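You operate a simulated robot arm through the tools that you are given. There is no shell and no other tool. Be economical: measure what you need, move in short steps, check, and stop when the job is done.

You run a simulated robot arm. Do the job below in one go: nothing can be reset, and whatever is moved stays where it is left.

TASK
Top up the black pot to about half with water and start the stew.
Fine: lid back on; red slow cooker's dial as the white stew card says; tall jug back where it stood; spill nothing.

The check looks at the end state, three seconds after you hand in, the way a careful person would. Anything else that was tipped, shoved, dropped, spilled or broken makes it a failure. Lids that push on must go on centred and level and be pressed home; caps that screw on are set level and turned clockwise until they are tight.

THE ROBOT
A 6-joint arm with a two-finger parallel gripper, fixed in place. Base frame: the origin is at the foot of the arm, x ahead of it, y to its left, z up; the work surface is at about z = 800. Lengths are in mm, angles in rad, forces in N, time in s.
With the tool pointing down near the work surface it reaches from about 340 to 820 mm from the base axis. Its first joint turns from -2.897 to 2.897 rad. Payload 3.91 kg.
The tool frame sits at the grasp point between the pads (the TCP): z along the fingers, y along the line on which they close. The tips reach 30 mm beyond it. Largest opening 110 mm; finger width 20, thickness 10; the body of the gripper, 48 by 112 mm, starts 55 mm behind the TCP.
Orientation is told as [roll, pitch, yaw] about the base's x, y, z axes, in that order, counted from this pose: with the fingers straight down and closing along the base's y, the tool's x points along the base's -x, its y along +y and its z along -z.

THE INTERFACE
- The arm moves only by the tool apply_moves. Its argument "series" is a list of rows, each a list of 3 entries, a list of its own where there are three numbers: the shift along the tool's x, y, z in cm, then the turn, a rotation vector about the tool's x, y, z in rad, then the closure in counts, from 0 (fully open) to 255 (shut). In form: [[[dx, dy, dz], [rx, ry, rz], jaw], ...]. A call has 1 to 12 rows; each row shifts and turns the commanded pose from where the row before left it, along the tool's axes as they then stand. A row lasts 0.2 s, in which the tool goes at most 50 mm and 0.15 rad; a call with a longer step from one row to the next is refused whole, and so is a gripper value outside its range. Where a pose cannot be reached the arm comes as near as it can. A force on the tool above 40 N (or 10 N above the force at the start of the call, whichever is more), or a blocked arm, ends the call early, and 0.2 s more pass. Each finger travels about 45 mm/s and halts on what it meets, pressing with about 29 N; the grip force reading is that of the motor and also rises with nothing between the fingers. The clock runs only during rows and for 0.2 s after the last one: add rows that do not move to give the fingers time. The reply holds the time, the measured pose of the TCP, the force on the tool along the base axes, the opening and the grip force, in the units named above and with some noise.
- Cameras (640 x 400 px; columns grow to the right, rows downward): "scene" is fixed at [40.8, -497, 1584.6]; the picture's right is [0.22, -0.98, 0.00], its down [-0.84, -0.19, -0.50] and it looks along [0.49, 0.11, -0.86] (base axes); focal length 237 px, centre (320, 200). "wrist" rides on the gripper at [-36, 0, -57] in the tool frame; the picture's right is [0.00, -1.00, 0.00], its down [0.97, 0.00, -0.24] and it looks along [0.24, 0.00, 0.97] (tool axes); focal length 218 px, centre (320, 200).
- grab_frame(camera): a new picture of that camera. It takes no simulated time.
- raise_lower(by): slides the trunk up (or, below 0, down) by that many mm; the arm rides with it, the base frame stays. It gives what a move gives, with no picture.
- locate(camera, pixels): for up to 12 pixels [column, row] of the newest picture of that camera ("zoom" is the newest enlarged one), the place [x, y, z] in the base frame of the surface seen there, good to about 2 mm, but the place of the scene camera against the robot may be out by one fixed shift of up to 25 mm in any direction. It takes no simulated time.
- enlarge(camera, box): a new picture of the part [left, top, right, bottom] of that camera's present view, enlarged. It takes no simulated time.
- finish_job(): hands the job in; it is judged then, once.

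Work in short steps. Measure before you move; look again where a grasp or a placing could have gone wrong, and mend it. You have 80 turns and 38 pictures in all, those below and enlarged ones among them. Open the gripper and draw the arm clear of the work before you hand the job in, unless the task says otherwise; then end with one line.

The tools are called after "Emit:" by a JSON object that holds its "fn" and its "kwargs". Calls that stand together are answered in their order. apply_moves: Moves the arm, as the interface text tells. Its arguments: {"type":"object","properties":{"series":{"type":"array","items":{"type":"array"}}},"required":["series"]} The other tools are called the same way: raise_lower (by) slides the trunk up or down; grab_frame (camera) takes a picture; locate (camera, pixels) gives the place of the surface under pixels of a picture; enlarge (camera, box) takes an enlarged picture of a part of a camera's view; finish_job () hands the job in.

At the start:

```text
t: 0.0
ee_pos: [315.0, -334.4, 1281.6]
tool_rot: [-0.001, 0.001, 0.0]
contact_force: [-1.1, 0.2, 0.3]
finger_gap: 110.0
grasp_force: 0.1
trunk travel left (down, up): [-575.0, 35.0]
```

scene: 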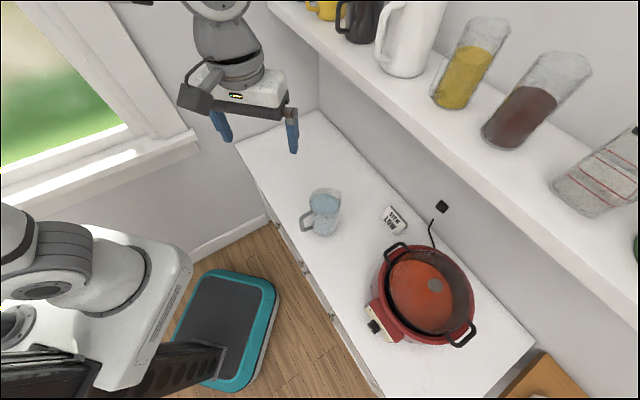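
wrist: 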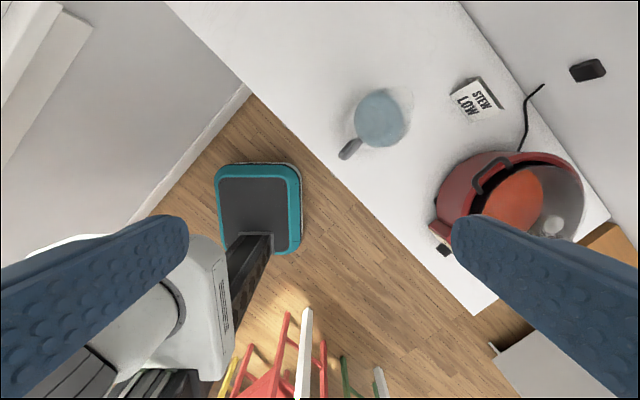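

The pictures show a jug at (322,212), the stew card at (392,220) and the red cooker at (425,290). I enlarge these parts to see the lid, dial and jug details.

Emit:
{"fn": "enlarge", "kwargs": {"camera": "scene", "box": [340, 180, 500, 380]}}

Emit:
{"fn": "enlarge", "kwargs": {"camera": "scene", "box": [260, 0, 640, 240]}}

Emit:
{"fn": "enlarge", "kwargs": {"camera": "wrist", "box": [320, 60, 620, 270]}}

```text
2.00 times, centred on (420, 280) of scene
```

zoom: 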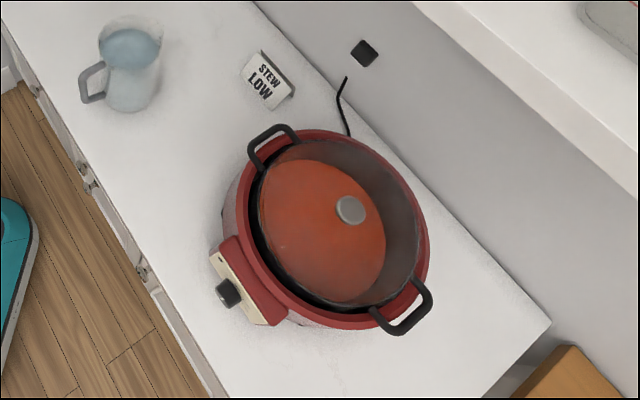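

```text
1.67 times, centred on (450, 120) of scene
```

zoom: 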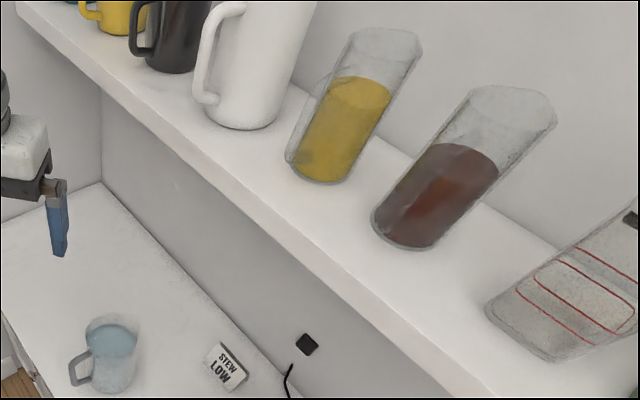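

```text
1.90 times, centred on (470, 165) of wrist
```

zoom: 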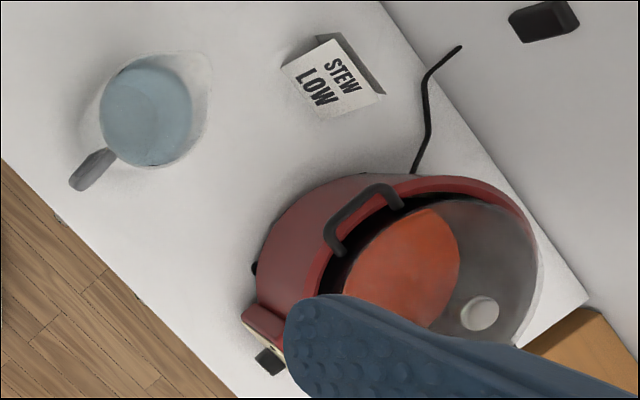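

The lid is glass with a metal knob and the water is in the clear jug with a handle. I locate key points in both cameras to find the scene shift.

Emit:
{"fn": "locate", "kwargs": {"camera": "wrist", "pixels": [[348, 148], [378, 92], [378, 135], [405, 120], [355, 120], [475, 98], [548, 223], [443, 250], [490, 175], [540, 88], [588, 70], [420, 180]]}}

Emit:
{"fn": "locate", "kwargs": {"camera": "scene", "pixels": [[435, 285], [374, 327], [303, 221], [322, 190], [322, 233], [338, 212], [394, 218], [396, 250], [462, 335], [436, 222], [442, 206], [350, 280]]}}

```text
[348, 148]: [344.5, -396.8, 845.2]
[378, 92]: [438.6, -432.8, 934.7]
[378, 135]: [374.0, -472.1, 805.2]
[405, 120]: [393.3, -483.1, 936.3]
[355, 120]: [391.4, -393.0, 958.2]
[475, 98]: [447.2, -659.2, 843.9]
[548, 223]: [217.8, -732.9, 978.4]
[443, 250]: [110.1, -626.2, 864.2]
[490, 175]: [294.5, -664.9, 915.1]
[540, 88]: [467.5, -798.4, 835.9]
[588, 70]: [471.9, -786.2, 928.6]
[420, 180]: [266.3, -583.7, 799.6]
```

```text
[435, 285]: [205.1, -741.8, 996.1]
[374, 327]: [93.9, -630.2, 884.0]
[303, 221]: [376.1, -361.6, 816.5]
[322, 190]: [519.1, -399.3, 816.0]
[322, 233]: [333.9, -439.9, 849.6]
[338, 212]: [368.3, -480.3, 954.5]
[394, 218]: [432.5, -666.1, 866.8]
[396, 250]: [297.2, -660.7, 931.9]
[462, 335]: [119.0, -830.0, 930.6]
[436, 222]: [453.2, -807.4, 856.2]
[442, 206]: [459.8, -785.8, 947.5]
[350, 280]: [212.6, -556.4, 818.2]
```

Scene shift is about (+14,+4,-19). Next I measure the shelf edge, the pot rim and the jug, for clearances.

Emit:
{"fn": "locate", "kwargs": {"camera": "scene", "pixels": [[300, 12], [420, 100], [520, 185], [600, 255], [620, 290], [520, 200], [405, 75], [505, 146], [590, 200], [560, 270], [480, 260], [530, 340]]}}

Emit:
{"fn": "enlarge", "kwargs": {"camera": "scene", "box": [280, 170, 360, 250]}}

Emit:
{"fn": "locate", "kwargs": {"camera": "scene", "pixels": [[389, 247], [413, 247], [473, 322], [450, 345], [368, 313], [425, 342], [420, 250], [465, 300], [420, 300], [400, 280], [472, 285], [385, 270]]}}

```text
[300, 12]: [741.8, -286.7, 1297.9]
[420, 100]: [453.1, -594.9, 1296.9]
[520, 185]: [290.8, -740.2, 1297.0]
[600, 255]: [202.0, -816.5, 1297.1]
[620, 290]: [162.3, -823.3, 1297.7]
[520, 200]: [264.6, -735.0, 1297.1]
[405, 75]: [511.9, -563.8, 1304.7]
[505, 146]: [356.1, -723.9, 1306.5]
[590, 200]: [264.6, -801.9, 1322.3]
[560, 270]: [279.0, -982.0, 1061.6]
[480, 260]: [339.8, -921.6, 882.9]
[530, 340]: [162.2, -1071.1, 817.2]
```

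```text
5.00 times, centred on (320, 210) of scene
```

zoom: 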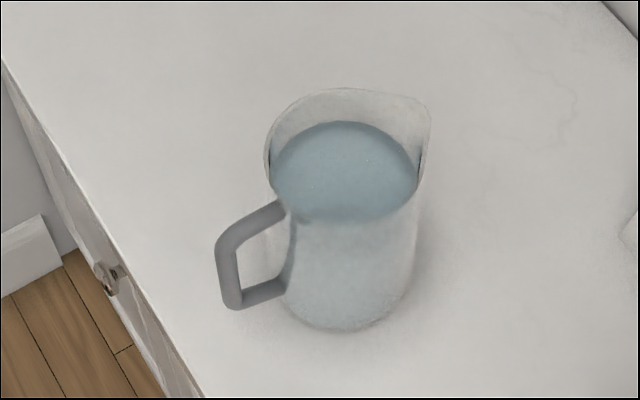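

```text
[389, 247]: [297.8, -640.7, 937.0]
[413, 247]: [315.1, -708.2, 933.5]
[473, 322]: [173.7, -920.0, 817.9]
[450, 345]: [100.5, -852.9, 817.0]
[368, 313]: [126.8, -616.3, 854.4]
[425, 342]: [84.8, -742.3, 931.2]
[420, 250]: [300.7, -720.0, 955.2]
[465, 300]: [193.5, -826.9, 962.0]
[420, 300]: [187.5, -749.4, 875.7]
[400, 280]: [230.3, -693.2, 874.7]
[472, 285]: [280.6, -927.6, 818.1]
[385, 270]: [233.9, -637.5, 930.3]
```

I locate points along the front edge of the shelf for its exact line and bottom height.

Emit:
{"fn": "locate", "kwargs": {"camera": "scene", "pixels": [[271, 9], [300, 32], [340, 66], [400, 120], [450, 164], [500, 207], [540, 241], [545, 250], [600, 300], [600, 310], [500, 212], [500, 217]]}}

Emit:
{"fn": "enlarge", "kwargs": {"camera": "scene", "box": [440, 140, 640, 340]}}

```text
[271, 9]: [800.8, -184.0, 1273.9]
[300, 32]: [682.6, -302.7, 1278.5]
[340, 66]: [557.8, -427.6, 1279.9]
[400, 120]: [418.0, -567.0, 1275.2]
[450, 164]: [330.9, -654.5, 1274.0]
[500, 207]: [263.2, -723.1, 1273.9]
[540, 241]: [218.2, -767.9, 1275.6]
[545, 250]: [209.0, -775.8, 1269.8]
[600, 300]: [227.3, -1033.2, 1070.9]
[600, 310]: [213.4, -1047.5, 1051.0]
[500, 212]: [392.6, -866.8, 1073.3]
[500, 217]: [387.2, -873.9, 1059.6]
```

```text
2.00 times, centred on (540, 240) of scene
```

zoom: 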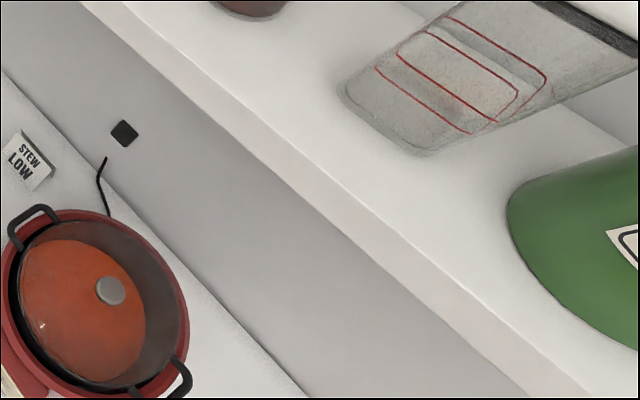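

The shelf's front edge lies at x−y≈995 with its underside around z 1245, about 30 mm beyond the knob. I move the wrist camera over the front of the cooker for a close look, translating first and then turning.

Emit:
{"fn": "apply_moves", "kwargs": {"series": [[[3.35, -2.84, 1.64], [0, 0, 0], 0], [[3.35, -2.84, 1.64], [0, 0, 0], 0], [[3.35, -2.84, 1.64], [0, 0, 0], 0], [[3.35, -2.84, 1.64], [0, 0, 0], 0], [[3.35, -2.84, 1.64], [0, 0, 0], 0], [[3.35, -2.84, 1.64], [0, 0, 0], 0], [[3.35, -2.84, 1.64], [0, 0, 0], 0], [[3.35, -2.84, 1.64], [0, 0, 0], 0]]}}

Emit:
{"fn": "apply_moves", "kwargs": {"series": [[[0, 0, 0], [0, 0, 0.131], 0], [[0, 0, 0], [0, 0, 0.131], 0], [[0, 0, 0], [0, 0, 0.131], 0], [[0, 0, 0], [0, 0, 0.131], 0], [[0, 0, 0], [0, 0, 0.131], 0], [[0, 0, 0], [0, 0, 0.131], 0], [[0, 0, 0], [0, -0.15, 0], 0], [[0, 0, 0], [0, -0.15, 0], 0], [[0, 0, 0], [0, -0.15, 0], 0], [[0, 0, 0], [0, -0.15, 0], 0]]}}

Emit:
{"fn": "grab_frame", "kwargs": {"camera": "wrist"}}

```text
t: 1.8
ee_pos: [43.5, -564.5, 1151.0]
tool_rot: [0.002, -0.001, -0.002]
contact_force: [0.6, -0.1, -0.9]
finger_gap: 109.7
grasp_force: 0.0
trunk travel left (down, up): [-575.0, 35.0]
```

```text
t: 4.0
ee_pos: [45.2, -560.7, 1150.5]
tool_rot: [-0.002, -0.601, -0.787]
contact_force: [-0.9, 0.1, -0.7]
finger_gap: 110.0
grasp_force: 0.1
trunk travel left (down, up): [-575.0, 35.0]
```

```text
30 pictures are left
```

wrist: 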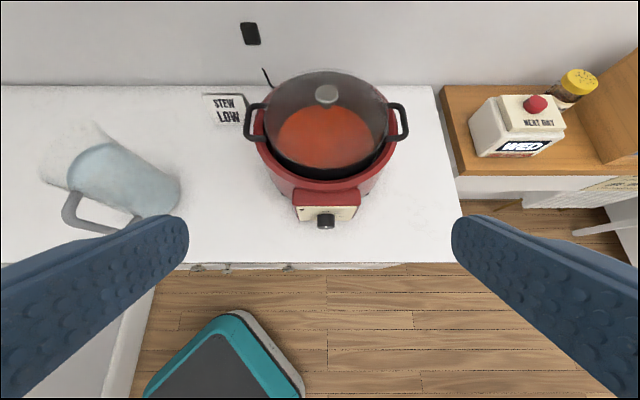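

Very clear view: knob at (327,95), dial at (325,220), pot handles at (257,122) and (398,122). I measure these and enlarge the dial.

Emit:
{"fn": "locate", "kwargs": {"camera": "wrist", "pixels": [[327, 93], [325, 221], [325, 213], [258, 122], [398, 122], [327, 72], [270, 130], [385, 130], [326, 140], [326, 178], [326, 105], [310, 213]]}}

Emit:
{"fn": "enlarge", "kwargs": {"camera": "wrist", "box": [285, 180, 370, 240]}}

Emit:
{"fn": "enlarge", "kwargs": {"camera": "wrist", "box": [230, 55, 420, 195]}}

```text
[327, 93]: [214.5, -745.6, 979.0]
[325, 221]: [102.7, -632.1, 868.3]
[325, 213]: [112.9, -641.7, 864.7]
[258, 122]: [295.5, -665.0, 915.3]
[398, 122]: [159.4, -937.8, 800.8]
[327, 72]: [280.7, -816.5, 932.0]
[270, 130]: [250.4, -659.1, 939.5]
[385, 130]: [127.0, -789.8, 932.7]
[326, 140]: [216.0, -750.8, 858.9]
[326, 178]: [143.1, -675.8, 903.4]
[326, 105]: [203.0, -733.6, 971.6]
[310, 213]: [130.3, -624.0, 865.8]
```

```text
6.67 times, centred on (328, 210) of wrist
```

zoom: 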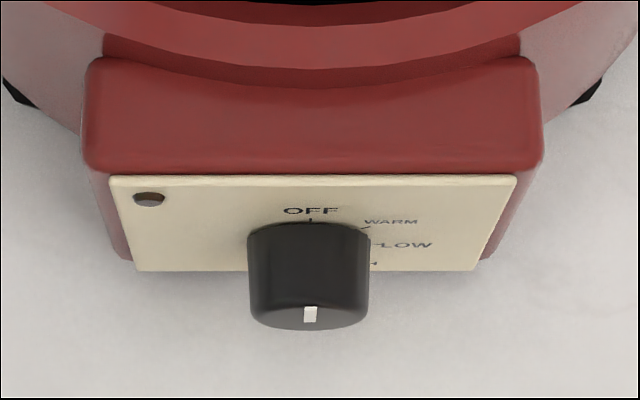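

```text
2.86 times, centred on (325, 125) of wrist
```

zoom: 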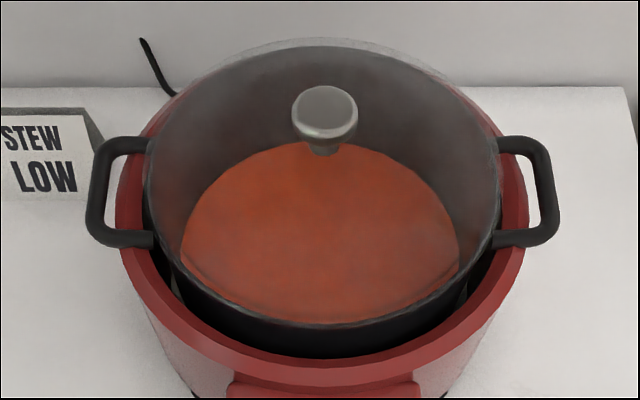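

I locate the lid knob edges, pot rim points and the jug from these same pictures.

Emit:
{"fn": "locate", "kwargs": {"camera": "zoom", "pixels": [[323, 105], [296, 105], [352, 105], [323, 90], [323, 122], [323, 150], [325, 41], [327, 325], [150, 185], [500, 185], [325, 300], [325, 200]]}}

Emit:
{"fn": "locate", "kwargs": {"camera": "wrist", "pixels": [[72, 210], [85, 226], [110, 232], [135, 220], [120, 150], [95, 122], [150, 165], [178, 190], [45, 175], [105, 160], [75, 165], [130, 200]]}}

Emit:
{"fn": "enlarge", "kwargs": {"camera": "wrist", "box": [20, 100, 200, 250]}}

```text
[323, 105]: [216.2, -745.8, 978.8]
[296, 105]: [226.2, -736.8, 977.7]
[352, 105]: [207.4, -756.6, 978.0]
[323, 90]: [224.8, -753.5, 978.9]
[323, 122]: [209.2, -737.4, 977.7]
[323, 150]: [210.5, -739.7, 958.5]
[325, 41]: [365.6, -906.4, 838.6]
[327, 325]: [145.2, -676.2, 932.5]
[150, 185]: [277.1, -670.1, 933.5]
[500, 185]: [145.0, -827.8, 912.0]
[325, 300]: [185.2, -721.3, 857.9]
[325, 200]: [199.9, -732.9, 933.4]
```

```text
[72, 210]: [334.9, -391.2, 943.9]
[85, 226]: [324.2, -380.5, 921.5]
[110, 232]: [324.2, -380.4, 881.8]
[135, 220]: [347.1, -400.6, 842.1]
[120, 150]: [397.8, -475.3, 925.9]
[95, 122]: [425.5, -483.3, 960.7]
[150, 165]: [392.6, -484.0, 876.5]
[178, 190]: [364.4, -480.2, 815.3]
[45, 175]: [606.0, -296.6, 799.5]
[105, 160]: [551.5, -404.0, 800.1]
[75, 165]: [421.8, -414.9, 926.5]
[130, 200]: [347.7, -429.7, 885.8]
```

```text
2.67 times, centred on (110, 175) of wrist
```

zoom: 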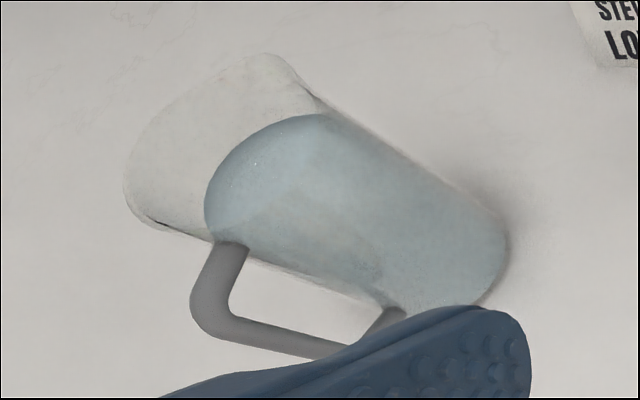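

Knob centre is about (216.5,−746.5), top z 979, on a near-flat lid at about 933. I go above the knob with the tool leaning out 0.6 rad to stay clear of the shelf.

Emit:
{"fn": "apply_moves", "kwargs": {"series": [[[-2.43, -0.165, 3.9], [0, 0, 0], 0], [[-2.43, -0.165, 3.9], [0, 0, 0], 0], [[-2.43, -0.165, 3.9], [0, 0, 0], 0], [[-2.43, -0.165, 3.9], [0, 0, 0], 0], [[-2.43, -0.165, 3.9], [0, 0, 0], 0], [[-2.43, -0.165, 3.9], [0, 0, 0], 0], [[0, 0, 0], [0, 0, 0], 0]]}}

Emit:
{"fn": "grab_frame", "kwargs": {"camera": "wrist"}}

Emit:
{"fn": "locate", "kwargs": {"camera": "wrist", "pixels": [[320, 220], [320, 230], [320, 200], [320, 260], [280, 250], [360, 250]]}}

```text
t: 5.6
ee_pos: [216.6, -746.0, 1039.7]
tool_rot: [0.001, -0.601, -0.787]
contact_force: [-0.8, -0.2, 0.8]
finger_gap: 110.1
grasp_force: 0.1
trunk travel left (down, up): [-575.0, 35.0]
```

```text
26 pictures are left
```

wrist: 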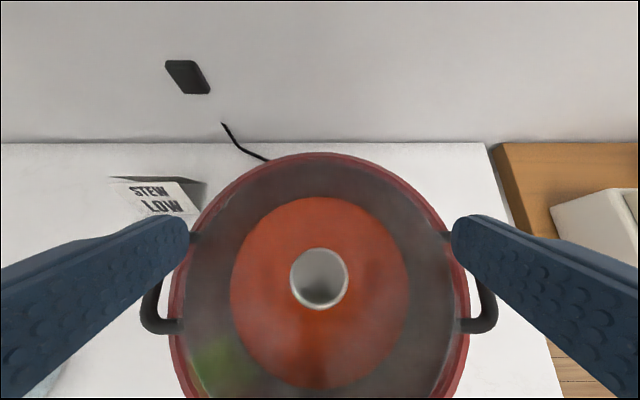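

```text
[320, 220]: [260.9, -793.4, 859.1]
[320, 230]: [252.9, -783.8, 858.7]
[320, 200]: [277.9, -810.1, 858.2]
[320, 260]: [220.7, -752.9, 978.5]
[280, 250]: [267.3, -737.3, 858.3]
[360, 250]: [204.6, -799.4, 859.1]
```

The knob is centred at (320,275). I descend to z≈976 and close slowly on the knob.

Emit:
{"fn": "apply_moves", "kwargs": {"series": [[[1.2, 0, 1.76], [0, 0, 0], 0], [[1.2, 0, 1.76], [0, 0, 0], 0], [[1.2, 0, 1.76], [0, 0, 0], 0], [[0, 0, 0], [0, 0, 0], 0]]}}

Emit:
{"fn": "apply_moves", "kwargs": {"series": [[[0, 0, 0], [0, 0, 0], 255], [[0, 0, 0], [0, 0, 0], 255], [[0, 0, 0], [0, 0, 0], 255], [[0, 0, 0], [0, 0, 0], 255], [[0, 0, 0], [0, 0, 0], 255], [[0, 0, 0], [0, 0, 0], 255]]}}

```text
t: 6.6
ee_pos: [216.6, -747.3, 982.4]
tool_rot: [-0.003, -0.607, -0.785]
contact_force: [1.3, -3.0, 27.0]
finger_gap: 109.8
grasp_force: 0.1
trunk travel left (down, up): [-575.0, 35.0]
```

```text
t: 7.2
ee_pos: [219.9, -747.2, 983.0]
tool_rot: [-0.006, -0.609, -0.784]
contact_force: [5.1, 8.1, 23.2]
finger_gap: 64.8
grasp_force: 3.5
trunk travel left (down, up): [-575.0, 35.0]
stopped in row 2: the force on the tool passed its limit (the readings are from after the stop); the commanded pose is now the measured one
```

The upward 27 N tells me the tips touched the domed glass. I raise 10 mm, ease the jaw open, and look.

Emit:
{"fn": "apply_moves", "kwargs": {"series": [[[-0.565, 0, -0.825], [0, 0, 0], 90], [[0, 0, 0], [0, 0, 0], 90]]}}

Emit:
{"fn": "grab_frame", "kwargs": {"camera": "wrist"}}

Emit:
{"fn": "locate", "kwargs": {"camera": "wrist", "pixels": [[320, 310], [320, 340], [320, 290], [275, 310], [360, 310], [320, 250]]}}

```text
t: 7.8
ee_pos: [219.3, -748.0, 989.5]
tool_rot: [-0.002, -0.602, -0.786]
contact_force: [0.3, -0.7, -0.3]
finger_gap: 71.1
grasp_force: 0.1
trunk travel left (down, up): [-575.0, 35.0]
```

```text
25 pictures are left
```

wrist: 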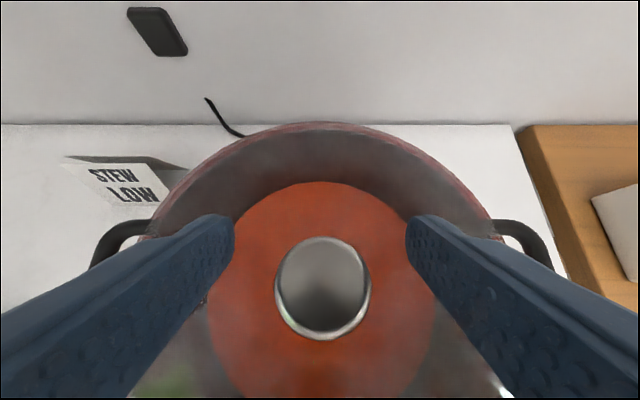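

```text
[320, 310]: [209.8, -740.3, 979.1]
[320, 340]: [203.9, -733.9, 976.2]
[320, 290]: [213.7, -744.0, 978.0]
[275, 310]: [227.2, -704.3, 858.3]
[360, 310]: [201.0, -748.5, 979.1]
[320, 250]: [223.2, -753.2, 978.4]
```

Knob centre is at (213.5,−743.5). I shift 19 mm back so the fingertips straddle the knob head and close.

Emit:
{"fn": "apply_moves", "kwargs": {"series": [[[1.57, -0.09, -1.07], [0, 0, 0], 90], [[0, 0, 0], [0, 0, 0], 90], [[0, 0, 0], [0, 0, 0], 255], [[0, 0, 0], [0, 0, 0], 255], [[0, 0, 0], [0, 0, 0], 255], [[0, 0, 0], [0, 0, 0], 255], [[0, 0, 0], [0, 0, 0], 255]]}}

Emit:
{"fn": "grab_frame", "kwargs": {"camera": "wrist"}}

```text
t: 9.4
ee_pos: [205.0, -735.4, 988.4]
tool_rot: [-0.001, -0.604, -0.785]
contact_force: [0.5, 0.3, -0.6]
finger_gap: 33.1
grasp_force: 29.5
trunk travel left (down, up): [-575.0, 35.0]
```

```text
24 pictures are left
```

wrist: 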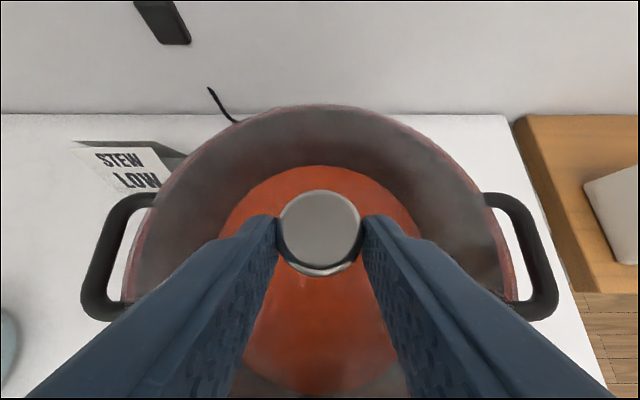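

The knob is gripped (33 mm). I lift the lid 110 mm straight up; also check the counter's left end in the scene picture for a resting spot.

Emit:
{"fn": "apply_moves", "kwargs": {"series": [[[-0.3, 0, -0.45], [0, 0, 0], 255], [[-1.3, 0, -1.9], [0, 0, 0], 255], [[-1.54, 0, -2.24], [0, 0, 0], 255], [[-1.54, 0, -2.24], [0, 0, 0], 255], [[-1.54, 0, -2.24], [0, 0, 0], 255], [[0, 0, 0], [0, 0, 0], 255]]}}

Emit:
{"fn": "locate", "kwargs": {"camera": "scene", "pixels": [[240, 148], [320, 115], [285, 140], [262, 172], [300, 150], [282, 228], [300, 262], [320, 295], [265, 205]]}}

Emit:
{"fn": "grab_frame", "kwargs": {"camera": "scene"}}

```text
t: 10.8
ee_pos: [205.9, -734.6, 1100.6]
tool_rot: [-0.001, -0.606, -0.784]
contact_force: [0.6, 0.7, 0.2]
finger_gap: 0.0
grasp_force: 28.9
trunk travel left (down, up): [-575.0, 35.0]
```

```text
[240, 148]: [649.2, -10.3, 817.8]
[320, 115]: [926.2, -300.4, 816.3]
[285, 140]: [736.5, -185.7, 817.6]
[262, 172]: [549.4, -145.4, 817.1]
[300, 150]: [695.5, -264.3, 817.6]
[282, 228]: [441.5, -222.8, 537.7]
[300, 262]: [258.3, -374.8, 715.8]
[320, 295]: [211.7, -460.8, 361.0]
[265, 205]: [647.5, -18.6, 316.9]
```

```text
23 pictures are left
```

scene: 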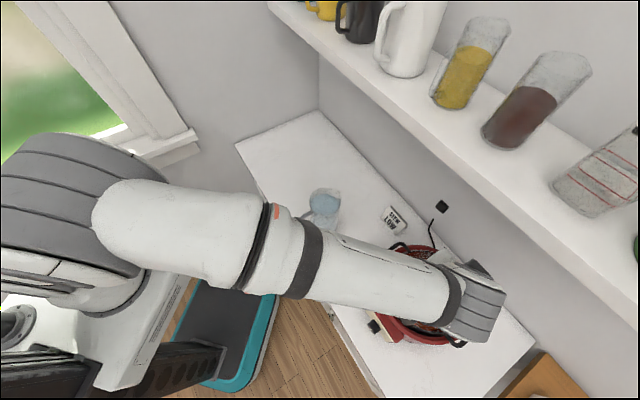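

The fingers closed to 0, so the knob slipped out. I look from the wrist to check how the lid lies.

Emit:
{"fn": "grab_frame", "kwargs": {"camera": "wrist"}}

Emit:
{"fn": "locate", "kwargs": {"camera": "wrist", "pixels": [[320, 250], [320, 260], [320, 270], [320, 240], [320, 280], [320, 300]]}}

```text
22 pictures are left
```

wrist: 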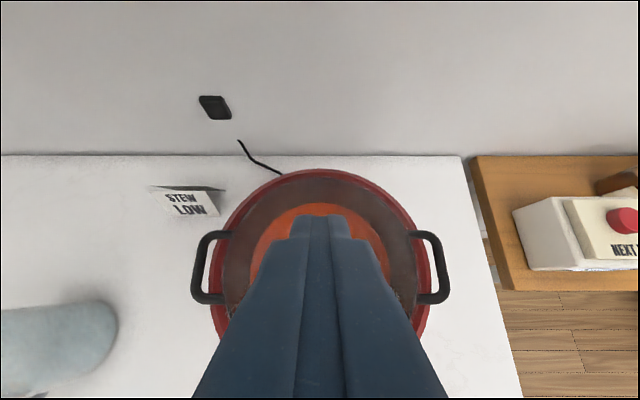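

```text
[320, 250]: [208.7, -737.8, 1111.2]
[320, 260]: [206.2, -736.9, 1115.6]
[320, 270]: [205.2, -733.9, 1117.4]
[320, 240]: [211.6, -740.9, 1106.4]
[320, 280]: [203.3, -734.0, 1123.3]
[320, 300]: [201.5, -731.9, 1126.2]
```

The lid seems still seated. I check how far the wrist reaches towards the shelf before choosing a steeper grip.

Emit:
{"fn": "locate", "kwargs": {"camera": "scene", "pixels": [[504, 290], [498, 315], [490, 340], [480, 262], [455, 290], [470, 300], [485, 290], [450, 340]]}}

Emit:
{"fn": "apply_moves", "kwargs": {"series": [[[0, 0, 0], [0, 0, 0], 110], [[0, 0, 0], [0, 0, 0], 110], [[0, 0, 0], [0, 0, 0], 110], [[0, 0, 0], [0, 0, 0], 110]]}}

Emit:
{"fn": "enlarge", "kwargs": {"camera": "wrist", "box": [200, 150, 440, 320]}}

Emit:
{"fn": "locate", "kwargs": {"camera": "zoom", "pixels": [[320, 230], [320, 215], [320, 245], [320, 260], [320, 200], [320, 275], [290, 230], [350, 230]]}}

```text
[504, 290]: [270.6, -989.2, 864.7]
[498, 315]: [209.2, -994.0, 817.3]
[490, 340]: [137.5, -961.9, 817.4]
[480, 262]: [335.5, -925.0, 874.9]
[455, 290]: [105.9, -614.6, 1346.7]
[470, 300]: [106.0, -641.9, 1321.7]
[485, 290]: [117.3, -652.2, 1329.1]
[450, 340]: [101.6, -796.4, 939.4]
```

```text
t: 11.8
ee_pos: [205.8, -734.4, 1100.8]
tool_rot: [-0.001, -0.605, -0.783]
contact_force: [0.4, -0.3, -0.7]
finger_gap: 62.7
grasp_force: 0.1
trunk travel left (down, up): [-575.0, 35.0]
```

```text
2.35 times, centred on (320, 235) of wrist
```

zoom: 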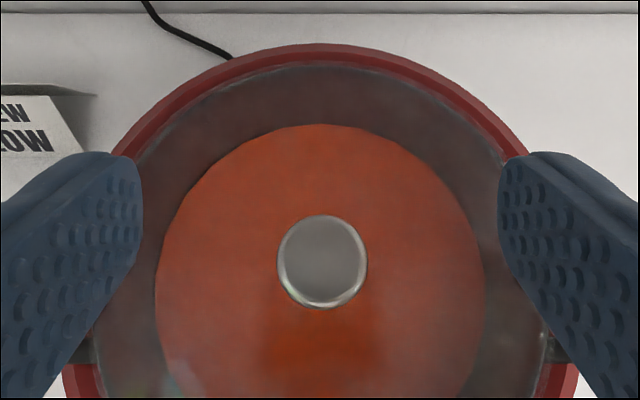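

```text
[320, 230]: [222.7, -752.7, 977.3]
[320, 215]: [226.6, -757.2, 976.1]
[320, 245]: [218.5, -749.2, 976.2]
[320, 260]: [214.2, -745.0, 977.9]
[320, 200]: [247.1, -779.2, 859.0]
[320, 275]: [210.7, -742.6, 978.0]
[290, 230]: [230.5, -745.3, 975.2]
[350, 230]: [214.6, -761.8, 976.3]
```

The lid is still seated with its knob at (215.8,−746.5). I reduce the lean to 0.35 for deeper finger engagement and descend with the gap at about 45 mm.

Emit:
{"fn": "apply_moves", "kwargs": {"series": [[[0, 0, 0], [0, 0.125, 0], 130], [[0, 0, 0], [0, 0.128, 0], 151], [[0.73, -0.035, 2.71], [0, 0, 0], 151], [[0.73, -0.035, 2.71], [0, 0, 0], 151], [[0.73, -0.035, 2.71], [0, 0, 0], 151], [[0.36, -0.035, 1.35], [0, 0, 0], 151], [[0.36, 0, 1.35], [0, 0, 0], 151], [[0, 0, 0], [0, 0, 0], 151]]}}

Emit:
{"fn": "grab_frame", "kwargs": {"camera": "wrist"}}

```text
t: 13.6
ee_pos: [210.8, -743.4, 986.5]
tool_rot: [-0.003, -0.351, -0.785]
contact_force: [0.2, 0.5, 0.6]
finger_gap: 45.2
grasp_force: 0.0
trunk travel left (down, up): [-575.0, 35.0]
```

```text
20 pictures are left
```

wrist: 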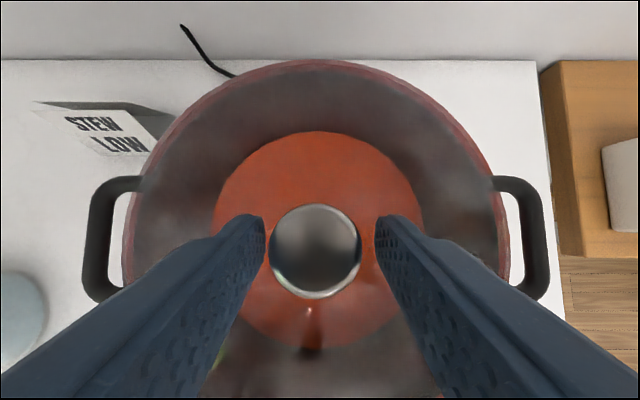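

No contact yet; the knob sits at (315,250) between the tips. I go 6 mm lower and 4 mm forward, then close.

Emit:
{"fn": "apply_moves", "kwargs": {"series": [[[-0.17, 0, 0.7], [0, 0, 0], 151], [[0, 0, 0], [0, 0, 0], 151], [[0, 0, 0], [0, 0, 0], 255], [[0, 0, 0], [0, 0, 0], 255], [[0, 0, 0], [0, 0, 0], 255], [[0, 0, 0], [0, 0, 0], 255]]}}

Emit:
{"fn": "apply_moves", "kwargs": {"series": [[[-0.1, 0, -0.28], [0, 0, 0], 255], [[-0.2, 0, -0.56], [0, 0, 0], 255], [[-0.2, 0, -0.56], [0, 0, 0], 255], [[-0.2, 0, -0.56], [0, 0, 0], 255], [[0, 0, 0], [0, 0, 0], 255]]}}

```text
t: 15.0
ee_pos: [214.5, -746.2, 985.2]
tool_rot: [-0.007, -0.359, -0.784]
contact_force: [9.6, -0.9, 33.2]
finger_gap: 33.2
grasp_force: 29.1
trunk travel left (down, up): [-575.0, 35.0]
```

```text
t: 16.2
ee_pos: [212.8, -746.2, 1001.8]
tool_rot: [-0.002, -0.349, -0.785]
contact_force: [0.3, 0.8, -2.1]
finger_gap: 33.2
grasp_force: 29.6
trunk travel left (down, up): [-575.0, 35.0]
```

The lid lifted with the knob held (gap 33.2); the seat reference is TCP (214.5,−746.2,985.2). I raise it further and back off from the shelf.

Emit:
{"fn": "apply_moves", "kwargs": {"series": [[[-0.69, 0, -1.88], [0, 0, 0], 255], [[-0.69, 0, -1.88], [0, 0, 0], 255], [[-0.69, 0, -1.88], [0, 0, 0], 255], [[-0.69, 0, -1.88], [0, 0, 0], 255], [[1.06, 0, -1.4], [0, 0, 0], 255], [[1.06, 0, -1.4], [0, 0, 0], 255], [[1.06, 0, -1.4], [0, 0, 0], 255], [[1.06, 0, -1.4], [0, 0, 0], 255], [[0, 0, 0], [0, 0, 0], 255]]}}

Emit:
{"fn": "grab_frame", "kwargs": {"camera": "scene"}}

```text
t: 18.2
ee_pos: [172.9, -704.3, 1122.0]
tool_rot: [-0.003, -0.35, -0.785]
contact_force: [-0.1, -0.1, -1.4]
finger_gap: 33.4
grasp_force: 29.4
trunk travel left (down, up): [-575.0, 35.0]
```

```text
19 pictures are left
```

scene: 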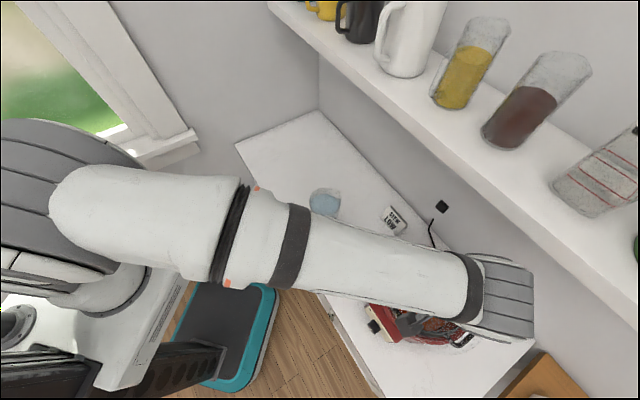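

The lid is still held and clear of the shelf. I carry it along the counter, high over the jug, to the free left area.

Emit:
{"fn": "apply_moves", "kwargs": {"series": [[[0, 1.5, 0], [0, 0, 0], 255], [[0, 3, 0], [0, 0, 0], 255], [[0, 3.5, 0], [0, 0, 0], 255], [[0, 3.5, 0], [0, 0, 0], 255], [[0, 3.5, 0], [0, 0, 0], 255], [[0, 3.5, 0], [0, 0, 0], 255], [[0, 3.5, 0], [0, 0, 0], 255], [[0, 3.5, 0], [0, 0, 0], 255], [[0, 3.5, 0], [0, 0, 0], 255], [[0, 2.5, 0], [0, 0, 0], 255], [[0, 1.5, 0], [0, 0, 0], 255]]}}

Emit:
{"fn": "apply_moves", "kwargs": {"series": [[[0, 1.5, 0], [0, 0, 0], 255], [[0, 3, 0], [0, 0, 0], 255], [[0, 3.5, 0], [0, 0, 0], 255], [[0, 3.5, 0], [0, 0, 0], 255], [[0, 3.5, 0], [0, 0, 0], 255], [[0, 3.5, 0], [0, 0, 0], 255], [[0, 3, 0], [0, 0, 0], 255], [[0, 1.5, 0], [0, 0, 0], 255], [[0, 0, 0], [0, 0, 0], 255]]}}

Emit:
{"fn": "grab_frame", "kwargs": {"camera": "scene"}}

```text
t: 20.6
ee_pos: [405.4, -470.2, 1119.3]
tool_rot: [-0.002, -0.351, -0.785]
contact_force: [-0.3, 0.5, -1.1]
finger_gap: 33.3
grasp_force: 29.1
trunk travel left (down, up): [-575.0, 35.0]
```

```text
t: 22.6
ee_pos: [569.1, -306.9, 1118.2]
tool_rot: [-0.002, -0.35, -0.784]
contact_force: [-0.4, 0.4, -2.5]
finger_gap: 33.1
grasp_force: 29.2
trunk travel left (down, up): [-575.0, 35.0]
```

```text
18 pictures are left
```

scene: 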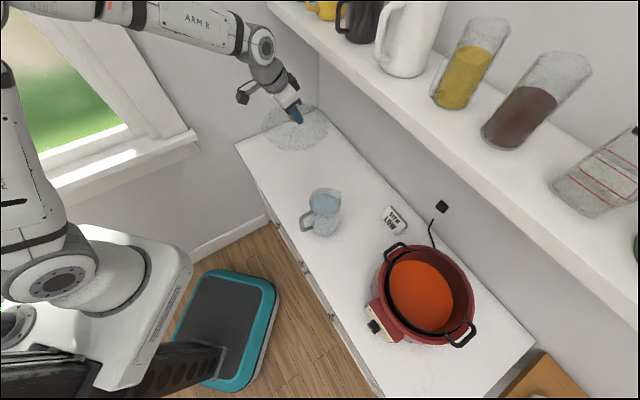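

The lid hangs level at (297,128). I lower it toward the counter, the last bit slowly.

Emit:
{"fn": "apply_moves", "kwargs": {"series": [[[1.37, 0, 3.76], [0, 0, 0], 255], [[1.37, 0, 3.76], [0, 0, 0], 255], [[1.37, 0, 3.76], [0, 0, 0], 255], [[1.37, 0, 3.76], [0, 0, 0], 255], [[1.37, 0, 3.76], [0, 0, 0], 255], [[1.37, 0, 3.76], [0, 0, 0], 255], [[0, 0, 0], [0, 0, 0], 255], [[0.17, 0, 0.47], [0, 0, 0], 255], [[0.17, 0, 0.47], [0, 0, 0], 255], [[0, 0, 0], [0, 0, 0], 255]]}}

```text
t: 24.8
ee_pos: [567.9, -307.8, 870.8]
tool_rot: [-0.002, -0.351, -0.784]
contact_force: [-0.3, 0.7, -2.5]
finger_gap: 33.2
grasp_force: 29.1
trunk travel left (down, up): [-575.0, 35.0]
```

No contact yet at 870.8. I continue in 4 mm steps until the force changes.

Emit:
{"fn": "apply_moves", "kwargs": {"series": [[[0.137, 0, 0.376], [0, 0, 0], 255], [[0.137, 0, 0.376], [0, 0, 0], 255], [[0, 0, 0], [0, 0, 0], 255]]}}

Emit:
{"fn": "apply_moves", "kwargs": {"series": [[[0.137, 0, 0.376], [0, 0, 0], 255], [[0, 0, 0], [0, 0, 0], 255]]}}

Emit:
{"fn": "apply_moves", "kwargs": {"series": [[[0.1, 0, 0.28], [0, 0, 0], 255], [[0, 0, 0], [0, 0, 0], 255]]}}

```text
t: 25.6
ee_pos: [568.3, -309.1, 862.0]
tool_rot: [-0.001, -0.351, -0.783]
contact_force: [-0.3, 0.0, -1.3]
finger_gap: 33.2
grasp_force: 28.9
trunk travel left (down, up): [-575.0, 35.0]
```

```text
t: 26.2
ee_pos: [567.8, -309.1, 858.9]
tool_rot: [-0.001, -0.354, -0.785]
contact_force: [2.8, -1.1, 12.8]
finger_gap: 33.4
grasp_force: 28.9
trunk travel left (down, up): [-575.0, 35.0]
```

```text
t: 26.9
ee_pos: [570.3, -309.7, 859.2]
tool_rot: [0.001, -0.36, -0.785]
contact_force: [-2.3, 0.5, 17.6]
finger_gap: 33.0
grasp_force: 28.8
trunk travel left (down, up): [-575.0, 35.0]
stopped in row 2: the force on the tool passed its limit (the readings are from after the stop); the commanded pose is now the measured one
```

The lid is on the counter (contact at TCP z≈859). I release it and rise straight up.

Emit:
{"fn": "apply_moves", "kwargs": {"series": [[[0, 0, 0], [0, 0, 0], 140], [[0, 0, 0], [0, 0, 0], 120], [[0, 0, 0], [0, 0, 0], 100], [[0, 0, 0], [0, 0, 0], 100], [[-0.34, 0, -0.94], [0, 0, 0], 60], [[-1.03, 0, -2.82], [0, 0, 0], 0], [[-1.37, 0, -3.76], [0, 0, 0], 0], [[-1.37, 0, -3.76], [0, 0, 0], 0], [[-1.37, 0, -3.76], [0, 0, 0], 0], [[-1.37, 0, -3.76], [0, 0, 0], 0], [[0, 0, 0], [0, 0, 0], 0]]}}

Emit:
{"fn": "grab_frame", "kwargs": {"camera": "wrist"}}

Emit:
{"fn": "locate", "kwargs": {"camera": "wrist", "pixels": [[320, 270], [320, 240], [320, 255], [320, 285], [290, 262], [350, 262]]}}

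```text
t: 29.3
ee_pos: [569.0, -308.6, 1058.8]
tool_rot: [-0.002, -0.357, -0.785]
contact_force: [1.1, 0.3, -0.8]
finger_gap: 110.1
grasp_force: 0.0
trunk travel left (down, up): [-575.0, 35.0]
```

```text
17 pictures are left
```

wrist: 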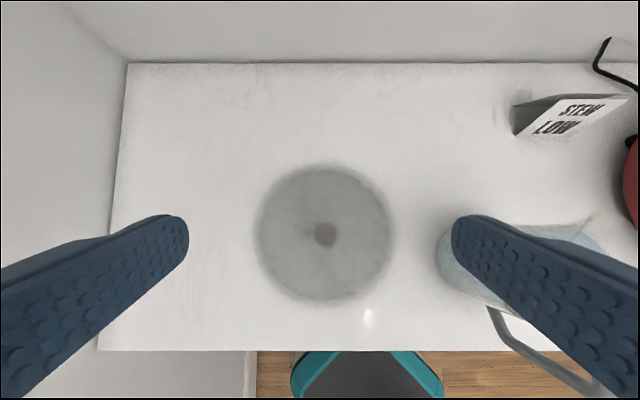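

```text
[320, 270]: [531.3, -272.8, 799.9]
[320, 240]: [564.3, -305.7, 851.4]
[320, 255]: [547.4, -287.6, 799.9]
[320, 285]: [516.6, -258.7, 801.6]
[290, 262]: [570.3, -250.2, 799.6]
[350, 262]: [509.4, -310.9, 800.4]
```

The lid lies flat at (325,233). Now I move above the jug to measure its axis, rim and handle.

Emit:
{"fn": "apply_moves", "kwargs": {"series": [[[-0.62, -4.5, -1.69], [0, 0, 0], 0], [[-0.62, -4.5, -1.69], [0, 0, 0], 0], [[-0.62, -4.5, -1.69], [0, 0, 0], 0], [[-0.62, -4.5, -1.69], [0, 0, 0], 0], [[-0.62, -4.5, -1.69], [0, 0, 0], 0], [[0, 0, 0], [0, 0, 0], 0]]}}

Emit:
{"fn": "enlarge", "kwargs": {"camera": "wrist", "box": [220, 180, 420, 360]}}

```text
t: 30.7
ee_pos: [411.1, -468.7, 1146.9]
tool_rot: [0.0, -0.357, -0.786]
contact_force: [-1.2, 0.4, 0.4]
finger_gap: 109.9
grasp_force: 0.0
trunk travel left (down, up): [-575.0, 35.0]
```

```text
2.22 times, centred on (320, 270) of wrist
```

zoom: 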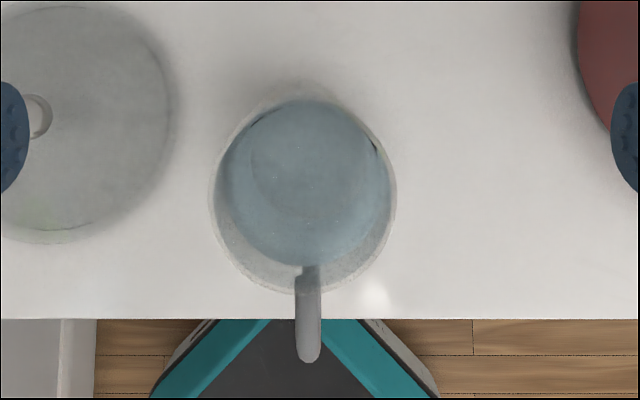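

The handle points straight to the front edge at (308,330) and the spout toward the wall. I locate rim, water and handle points.

Emit:
{"fn": "locate", "kwargs": {"camera": "zoom", "pixels": [[212, 195], [394, 195], [300, 92], [340, 287], [308, 350], [308, 300], [305, 270], [300, 150], [240, 180], [370, 180], [260, 288], [270, 250]]}}

```text
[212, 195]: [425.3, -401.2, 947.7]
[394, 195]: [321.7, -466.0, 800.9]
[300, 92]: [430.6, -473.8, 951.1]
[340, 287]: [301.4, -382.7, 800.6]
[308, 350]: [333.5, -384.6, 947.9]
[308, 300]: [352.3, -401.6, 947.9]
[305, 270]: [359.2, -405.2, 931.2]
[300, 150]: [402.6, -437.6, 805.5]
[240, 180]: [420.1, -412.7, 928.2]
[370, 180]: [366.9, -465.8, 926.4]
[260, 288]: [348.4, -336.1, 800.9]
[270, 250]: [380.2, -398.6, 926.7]
```

Jug axis ≈ (n 589, s −31), outer diameter ≈98, rim z≈961, water z≈927. I'll grip the body across, turn it 90°, and pour along the counter to avoid the shelf; first a dry run of that motion with the empty gripper.

Emit:
{"fn": "apply_moves", "kwargs": {"series": [[[0, 0, 0], [0.05, 0, 0.134], 0], [[0, 0, 0], [0.05, 0, 0.134], 0], [[0, 0, 0], [0.05, 0, 0.134], 0], [[0, 0, 0], [0.05, 0, 0.134], 0], [[0, 0, 0], [0.05, 0, 0.134], 0], [[0, 0, 0], [0.05, 0, 0.134], 0], [[0, 0, 0], [0.05, 0, 0.134], 0], [[0, 0, 0], [0.05, 0, 0.134], 0], [[0, 0, 0], [0.05, 0, 0.134], 0], [[0, 0, 0], [0.05, 0, 0.134], 0], [[0, 0, 0], [0.05, 0, 0.134], 0], [[0, 0, 0], [0, 0, 0], 0]]}}

Emit:
{"fn": "apply_moves", "kwargs": {"series": [[[-3.66, 0, 2.2], [0, 0, 0], 0], [[-3.66, 0, 2.2], [0, 0, 0], 0], [[-3.66, 0, 2.2], [0, 0, 0], 0], [[-3.66, 0, 2.2], [0, 0, 0], 0], [[-3.66, 0, 2.2], [0, 0, 0], 0], [[-3.66, 0, 2.2], [0, 0, 0], 0], [[0, 0, 0], [0, 0, 0], 0]]}}

Emit:
{"fn": "apply_moves", "kwargs": {"series": [[[0, 0, 0], [0, 0.14, 0], 0], [[0, 0, 0], [0, 0.14, 0], 0], [[0, 0, 0], [0, 0.14, 0], 0], [[0, 0, 0], [0, 0.14, 0], 0], [[0, 0, 0], [0, 0.14, 0], 0], [[0, 0, 0], [0, 0.14, 0], 0], [[0, 0, 0], [0, 0.14, 0], 0], [[0, 0, 0], [0, 0.14, 0], 0], [[0, 0, 0], [0, 0.14, 0], 0], [[0, 0, 0], [0, 0, 0], 0]]}}

Emit:
{"fn": "grab_frame", "kwargs": {"camera": "scene"}}

```text
t: 33.3
ee_pos: [408.9, -466.6, 1147.4]
tool_rot: [0.001, -0.356, -2.361]
contact_force: [-0.3, -0.2, 0.0]
finger_gap: 109.7
grasp_force: 0.0
trunk travel left (down, up): [-575.0, 35.0]
```

```text
t: 34.9
ee_pos: [231.1, -646.2, 1100.1]
tool_rot: [0.0, -0.355, -2.358]
contact_force: [0.2, 0.5, -0.3]
finger_gap: 110.0
grasp_force: 0.0
trunk travel left (down, up): [-575.0, 35.0]
```

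```text
t: 37.1
ee_pos: [229.6, -644.9, 1100.5]
tool_rot: [0.002, 0.905, -2.359]
contact_force: [-0.4, 0.2, -0.2]
finger_gap: 110.0
grasp_force: 0.0
trunk travel left (down, up): [-575.0, 35.0]
```

```text
15 pictures are left
```

scene: 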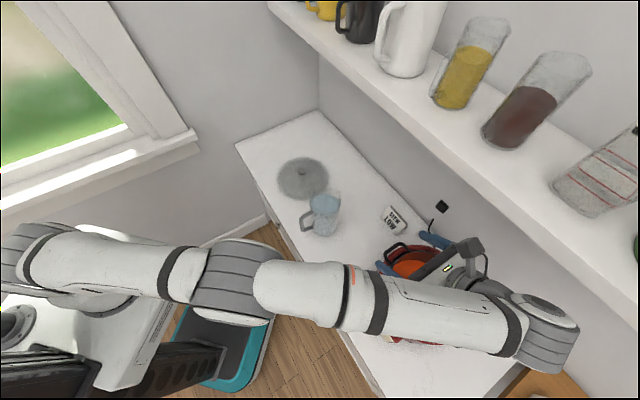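

The whole pour motion is reachable and clear of the shelf. I reverse it back to above the jug.

Emit:
{"fn": "apply_moves", "kwargs": {"series": [[[0, 0, 0], [0, -0.14, 0], 0], [[0, 0, 0], [0, -0.14, 0], 0], [[0, 0, 0], [0, -0.14, 0], 0], [[0, 0, 0], [0, -0.14, 0], 0], [[0, 0, 0], [0, -0.14, 0], 0], [[0, 0, 0], [0, -0.14, 0], 0], [[0, 0, 0], [0, -0.14, 0], 0], [[0, 0, 0], [0, -0.14, 0], 0], [[0, 0, 0], [0, -0.14, 0], 0], [[0, 0, 0], [0, 0, 0], 0]]}}

Emit:
{"fn": "grab_frame", "kwargs": {"camera": "wrist"}}

Emit:
{"fn": "apply_moves", "kwargs": {"series": [[[3.66, 0, -2.2], [0, 0, 0], 0], [[3.66, 0, -2.2], [0, 0, 0], 0], [[3.66, 0, -2.2], [0, 0, 0], 0], [[3.66, 0, -2.2], [0, 0, 0], 0], [[3.66, 0, -2.2], [0, 0, 0], 0], [[3.66, 0, -2.2], [0, 0, 0], 0], [[0, 0, 0], [0, 0, 0], 0]]}}

Emit:
{"fn": "apply_moves", "kwargs": {"series": [[[0, 0, 0], [-0.05, 0, -0.134], 0], [[0, 0, 0], [-0.05, 0, -0.134], 0], [[0, 0, 0], [-0.05, 0, -0.134], 0], [[0, 0, 0], [-0.05, 0, -0.134], 0], [[0, 0, 0], [-0.05, 0, -0.134], 0], [[0, 0, 0], [-0.05, 0, -0.134], 0], [[0, 0, 0], [-0.05, 0, -0.134], 0], [[0, 0, 0], [-0.05, 0, -0.134], 0], [[0, 0, 0], [-0.05, 0, -0.134], 0], [[0, 0, 0], [-0.05, 0, -0.134], 0], [[0, 0, 0], [-0.05, 0, -0.134], 0], [[0, 0, 0], [0, -0.093, 0], 0]]}}

```text
t: 39.3
ee_pos: [229.2, -645.2, 1100.1]
tool_rot: [0.001, -0.357, -2.361]
contact_force: [0.4, -0.4, -0.2]
finger_gap: 110.2
grasp_force: 0.1
trunk travel left (down, up): [-575.0, 35.0]
```

```text
14 pictures are left
```

wrist: 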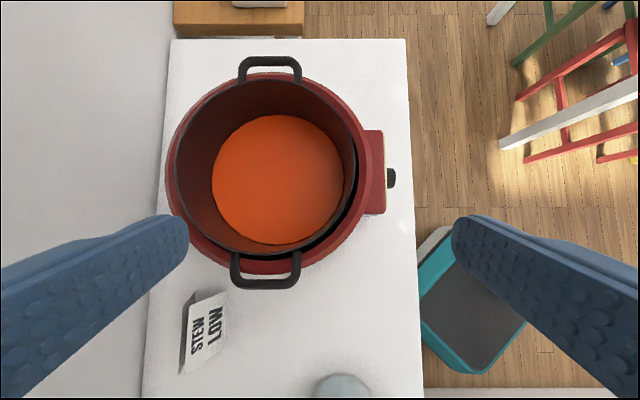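

```text
t: 40.9
ee_pos: [409.5, -465.5, 1145.9]
tool_rot: [-0.001, -0.356, -2.36]
contact_force: [-0.5, -0.4, -0.8]
finger_gap: 110.2
grasp_force: 0.0
trunk travel left (down, up): [-575.0, 35.0]
```

```text
t: 43.5
ee_pos: [408.6, -466.9, 1147.8]
tool_rot: [0.002, -0.451, -0.784]
contact_force: [-0.5, -0.1, -0.9]
finger_gap: 110.1
grasp_force: 0.0
trunk travel left (down, up): [-575.0, 35.0]
```

I measure the pot's rim and stew surface in that picture to fix the target level and centre.

Emit:
{"fn": "locate", "kwargs": {"camera": "wrist", "pixels": [[174, 165], [357, 165], [265, 78], [265, 254], [214, 180], [341, 180], [278, 118], [278, 242], [200, 180], [350, 190], [265, 65], [265, 285]]}}

```text
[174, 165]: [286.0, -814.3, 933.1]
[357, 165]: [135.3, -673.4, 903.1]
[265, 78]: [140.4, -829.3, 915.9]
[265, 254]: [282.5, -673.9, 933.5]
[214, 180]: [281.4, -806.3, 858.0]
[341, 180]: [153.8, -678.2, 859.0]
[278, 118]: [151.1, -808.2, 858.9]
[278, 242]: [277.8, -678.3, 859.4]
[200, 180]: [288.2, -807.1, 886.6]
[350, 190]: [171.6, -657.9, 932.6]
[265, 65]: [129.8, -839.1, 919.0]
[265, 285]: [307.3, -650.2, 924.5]
```

Stew is at z 859, rim 933, so half is about z 874 (roughly 450 ml). I go to just above the jug rim and look.

Emit:
{"fn": "apply_moves", "kwargs": {"series": [[[2.3, 0.18, 3.0], [0, 0, 0], 0], [[2.3, 0.18, 3.0], [0, 0, 0], 0], [[2.3, 0.18, 3.0], [0, 0, 0], 0], [[2.3, 0.18, 3.0], [0, 0, 0], 0], [[0, 0, 0], [0, 0, 0], 0]]}}

Emit:
{"fn": "grab_frame", "kwargs": {"camera": "wrist"}}

Emit:
{"fn": "locate", "kwargs": {"camera": "wrist", "pixels": [[320, 180], [320, 120], [320, 150], [320, 300], [320, 340], [320, 360], [240, 200], [400, 200], [320, 390]]}}

```text
t: 44.7
ee_pos: [391.3, -442.1, 998.3]
tool_rot: [0.0, -0.45, -0.786]
contact_force: [-0.6, 0.4, 0.0]
finger_gap: 109.7
grasp_force: 0.0
trunk travel left (down, up): [-575.0, 35.0]
```

```text
13 pictures are left
```

wrist: 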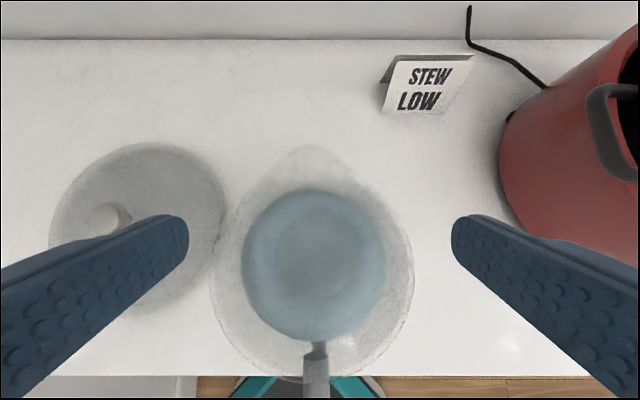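

```text
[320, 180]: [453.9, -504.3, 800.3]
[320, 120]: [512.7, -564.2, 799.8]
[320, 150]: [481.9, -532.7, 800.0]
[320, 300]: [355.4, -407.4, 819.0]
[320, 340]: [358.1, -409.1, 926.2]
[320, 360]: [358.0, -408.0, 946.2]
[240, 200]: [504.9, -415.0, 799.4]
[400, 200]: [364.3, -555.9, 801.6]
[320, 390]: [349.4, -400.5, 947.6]
```

The rim spans columns 212–413, its centre about 4 mm to the left of mine. I correct that and descend to z≈928 along the jug's sides.

Emit:
{"fn": "apply_moves", "kwargs": {"series": [[[0, 0.37, 0], [0, 0, 0], 0], [[0, 0, 0], [0, 0, 0], 0], [[0.76, 0, 1.575], [0, 0, 0], 0], [[0.76, 0, 1.575], [0, 0, 0], 0], [[0.76, 0, 1.575], [0, 0, 0], 0], [[0.76, 0, 1.575], [0, 0, 0], 0], [[0, 0, 0], [0, 0, 0], 0]]}}

Emit:
{"fn": "grab_frame", "kwargs": {"camera": "wrist"}}

```text
t: 46.3
ee_pos: [392.8, -435.4, 928.3]
tool_rot: [0.001, -0.451, -0.786]
contact_force: [-0.9, 0.3, 0.0]
finger_gap: 110.0
grasp_force: 0.0
trunk travel left (down, up): [-575.0, 35.0]
```

```text
12 pictures are left
```

wrist: 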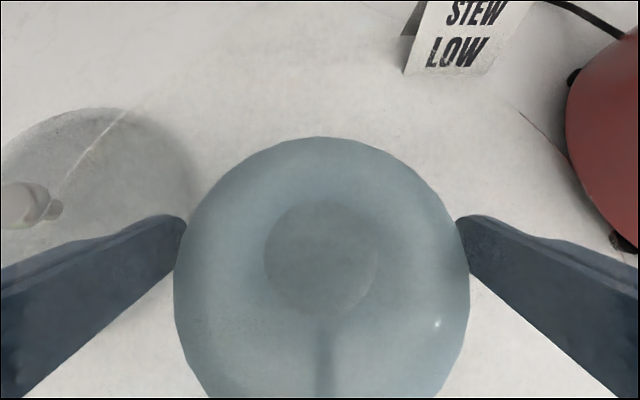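

No contact and centred (water columns 174–470). I close on the body, then lift a little to test the hold.

Emit:
{"fn": "apply_moves", "kwargs": {"series": [[[0, 0, 0], [0, 0, 0], 60], [[0, 0, 0], [0, 0, 0], 255], [[0, 0, 0], [0, 0, 0], 255], [[0, 0, 0], [0, 0, 0], 255]]}}

Emit:
{"fn": "apply_moves", "kwargs": {"series": [[[-0.11, 0, -0.225], [0, 0, 0], 255], [[-0.22, 0, -0.45], [0, 0, 0], 255], [[-0.33, 0, -0.675], [0, 0, 0], 255], [[-0.22, 0, -0.45], [0, 0, 0], 255], [[0, 0, 0], [0, 0, 0], 255]]}}

Emit:
{"fn": "grab_frame", "kwargs": {"camera": "wrist"}}

```text
t: 47.3
ee_pos: [394.0, -437.7, 928.2]
tool_rot: [0.0, -0.448, -0.785]
contact_force: [-2.4, -3.3, -0.1]
finger_gap: 98.0
grasp_force: 29.2
trunk travel left (down, up): [-575.0, 35.0]
```

```text
t: 48.5
ee_pos: [396.2, -437.8, 947.6]
tool_rot: [0.0, -0.449, -0.786]
contact_force: [-1.4, -0.3, -9.4]
finger_gap: 98.4
grasp_force: 29.0
trunk travel left (down, up): [-575.0, 35.0]
```

```text
11 pictures are left
```

wrist: 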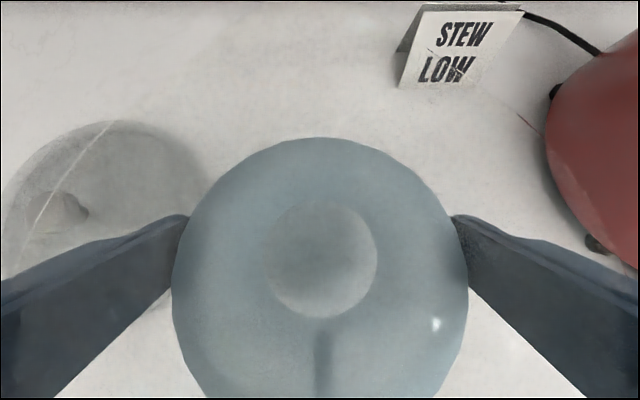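

Held firmly: 98 mm gap, about 9.4 N load, water level steady. I lift it to z≈1100 and start turning it upright.

Emit:
{"fn": "apply_moves", "kwargs": {"series": [[[-0.65, 0, -1.35], [0, 0, 0], 255], [[-1.09, 0, -2.25], [0, 0, 0], 255], [[-1.3, 0, -2.7], [0, 0, 0], 255], [[-1.3, 0, -2.7], [0, 0, 0], 255], [[-1.3, 0, -2.7], [0, 0, 0], 255], [[-0.65, 0, -1.35], [0, 0, 0], 255], [[-0.35, 0, -0.72], [0, 0, 0], 255], [[0, 0, 0], [0, 0, 0], 255]]}}

Emit:
{"fn": "apply_moves", "kwargs": {"series": [[[0, 0, 0], [0.02, 0, 0.045], 255], [[0, 0, 0], [0.0435, 0, 0.09], 255], [[0, 0, 0], [0.0435, 0, 0.09], 255], [[0, 0, 0], [0.0435, 0, 0.09], 255], [[0, 0, 0], [0.0435, 0, 0.09], 255], [[0, 0, 0], [0.0435, 0, 0.09], 255], [[0, 0, 0], [0.0435, 0, 0.09], 255], [[0, 0, 0], [0.0435, 0, 0.09], 255], [[0, 0, 0], [0.0435, 0, 0.09], 255], [[0, 0, 0], [0.0235, 0, 0.045], 255]]}}

Emit:
{"fn": "apply_moves", "kwargs": {"series": [[[0, 0, 0], [0.02, 0, 0.045], 255], [[0, 0, 0], [0.0435, 0, 0.09], 255], [[0, 0, 0], [0.0435, 0, 0.09], 255], [[0, 0, 0], [0.0435, 0, 0.09], 255], [[0, 0, 0], [0.0435, 0, 0.09], 255], [[0, 0, 0], [0.0435, 0, 0.09], 255], [[0, 0, 0], [0.03, 0, 0.06], 255], [[0, 0, 0], [0, 0, 0], 255]]}}

```text
t: 50.3
ee_pos: [393.2, -439.4, 1100.9]
tool_rot: [-0.001, -0.448, -0.786]
contact_force: [0.0, 0.3, -9.1]
finger_gap: 98.4
grasp_force: 29.1
trunk travel left (down, up): [-575.0, 35.0]
```

```text
t: 52.5
ee_pos: [396.1, -437.7, 1101.5]
tool_rot: [-0.002, -0.449, -1.686]
contact_force: [0.5, -0.1, -9.5]
finger_gap: 98.1
grasp_force: 28.5
trunk travel left (down, up): [-575.0, 35.0]
```

```text
t: 54.3
ee_pos: [395.8, -439.2, 1100.6]
tool_rot: [-0.001, -0.448, -2.302]
contact_force: [-0.3, -0.4, -9.4]
finger_gap: 97.9
grasp_force: 28.3
trunk travel left (down, up): [-575.0, 35.0]
```

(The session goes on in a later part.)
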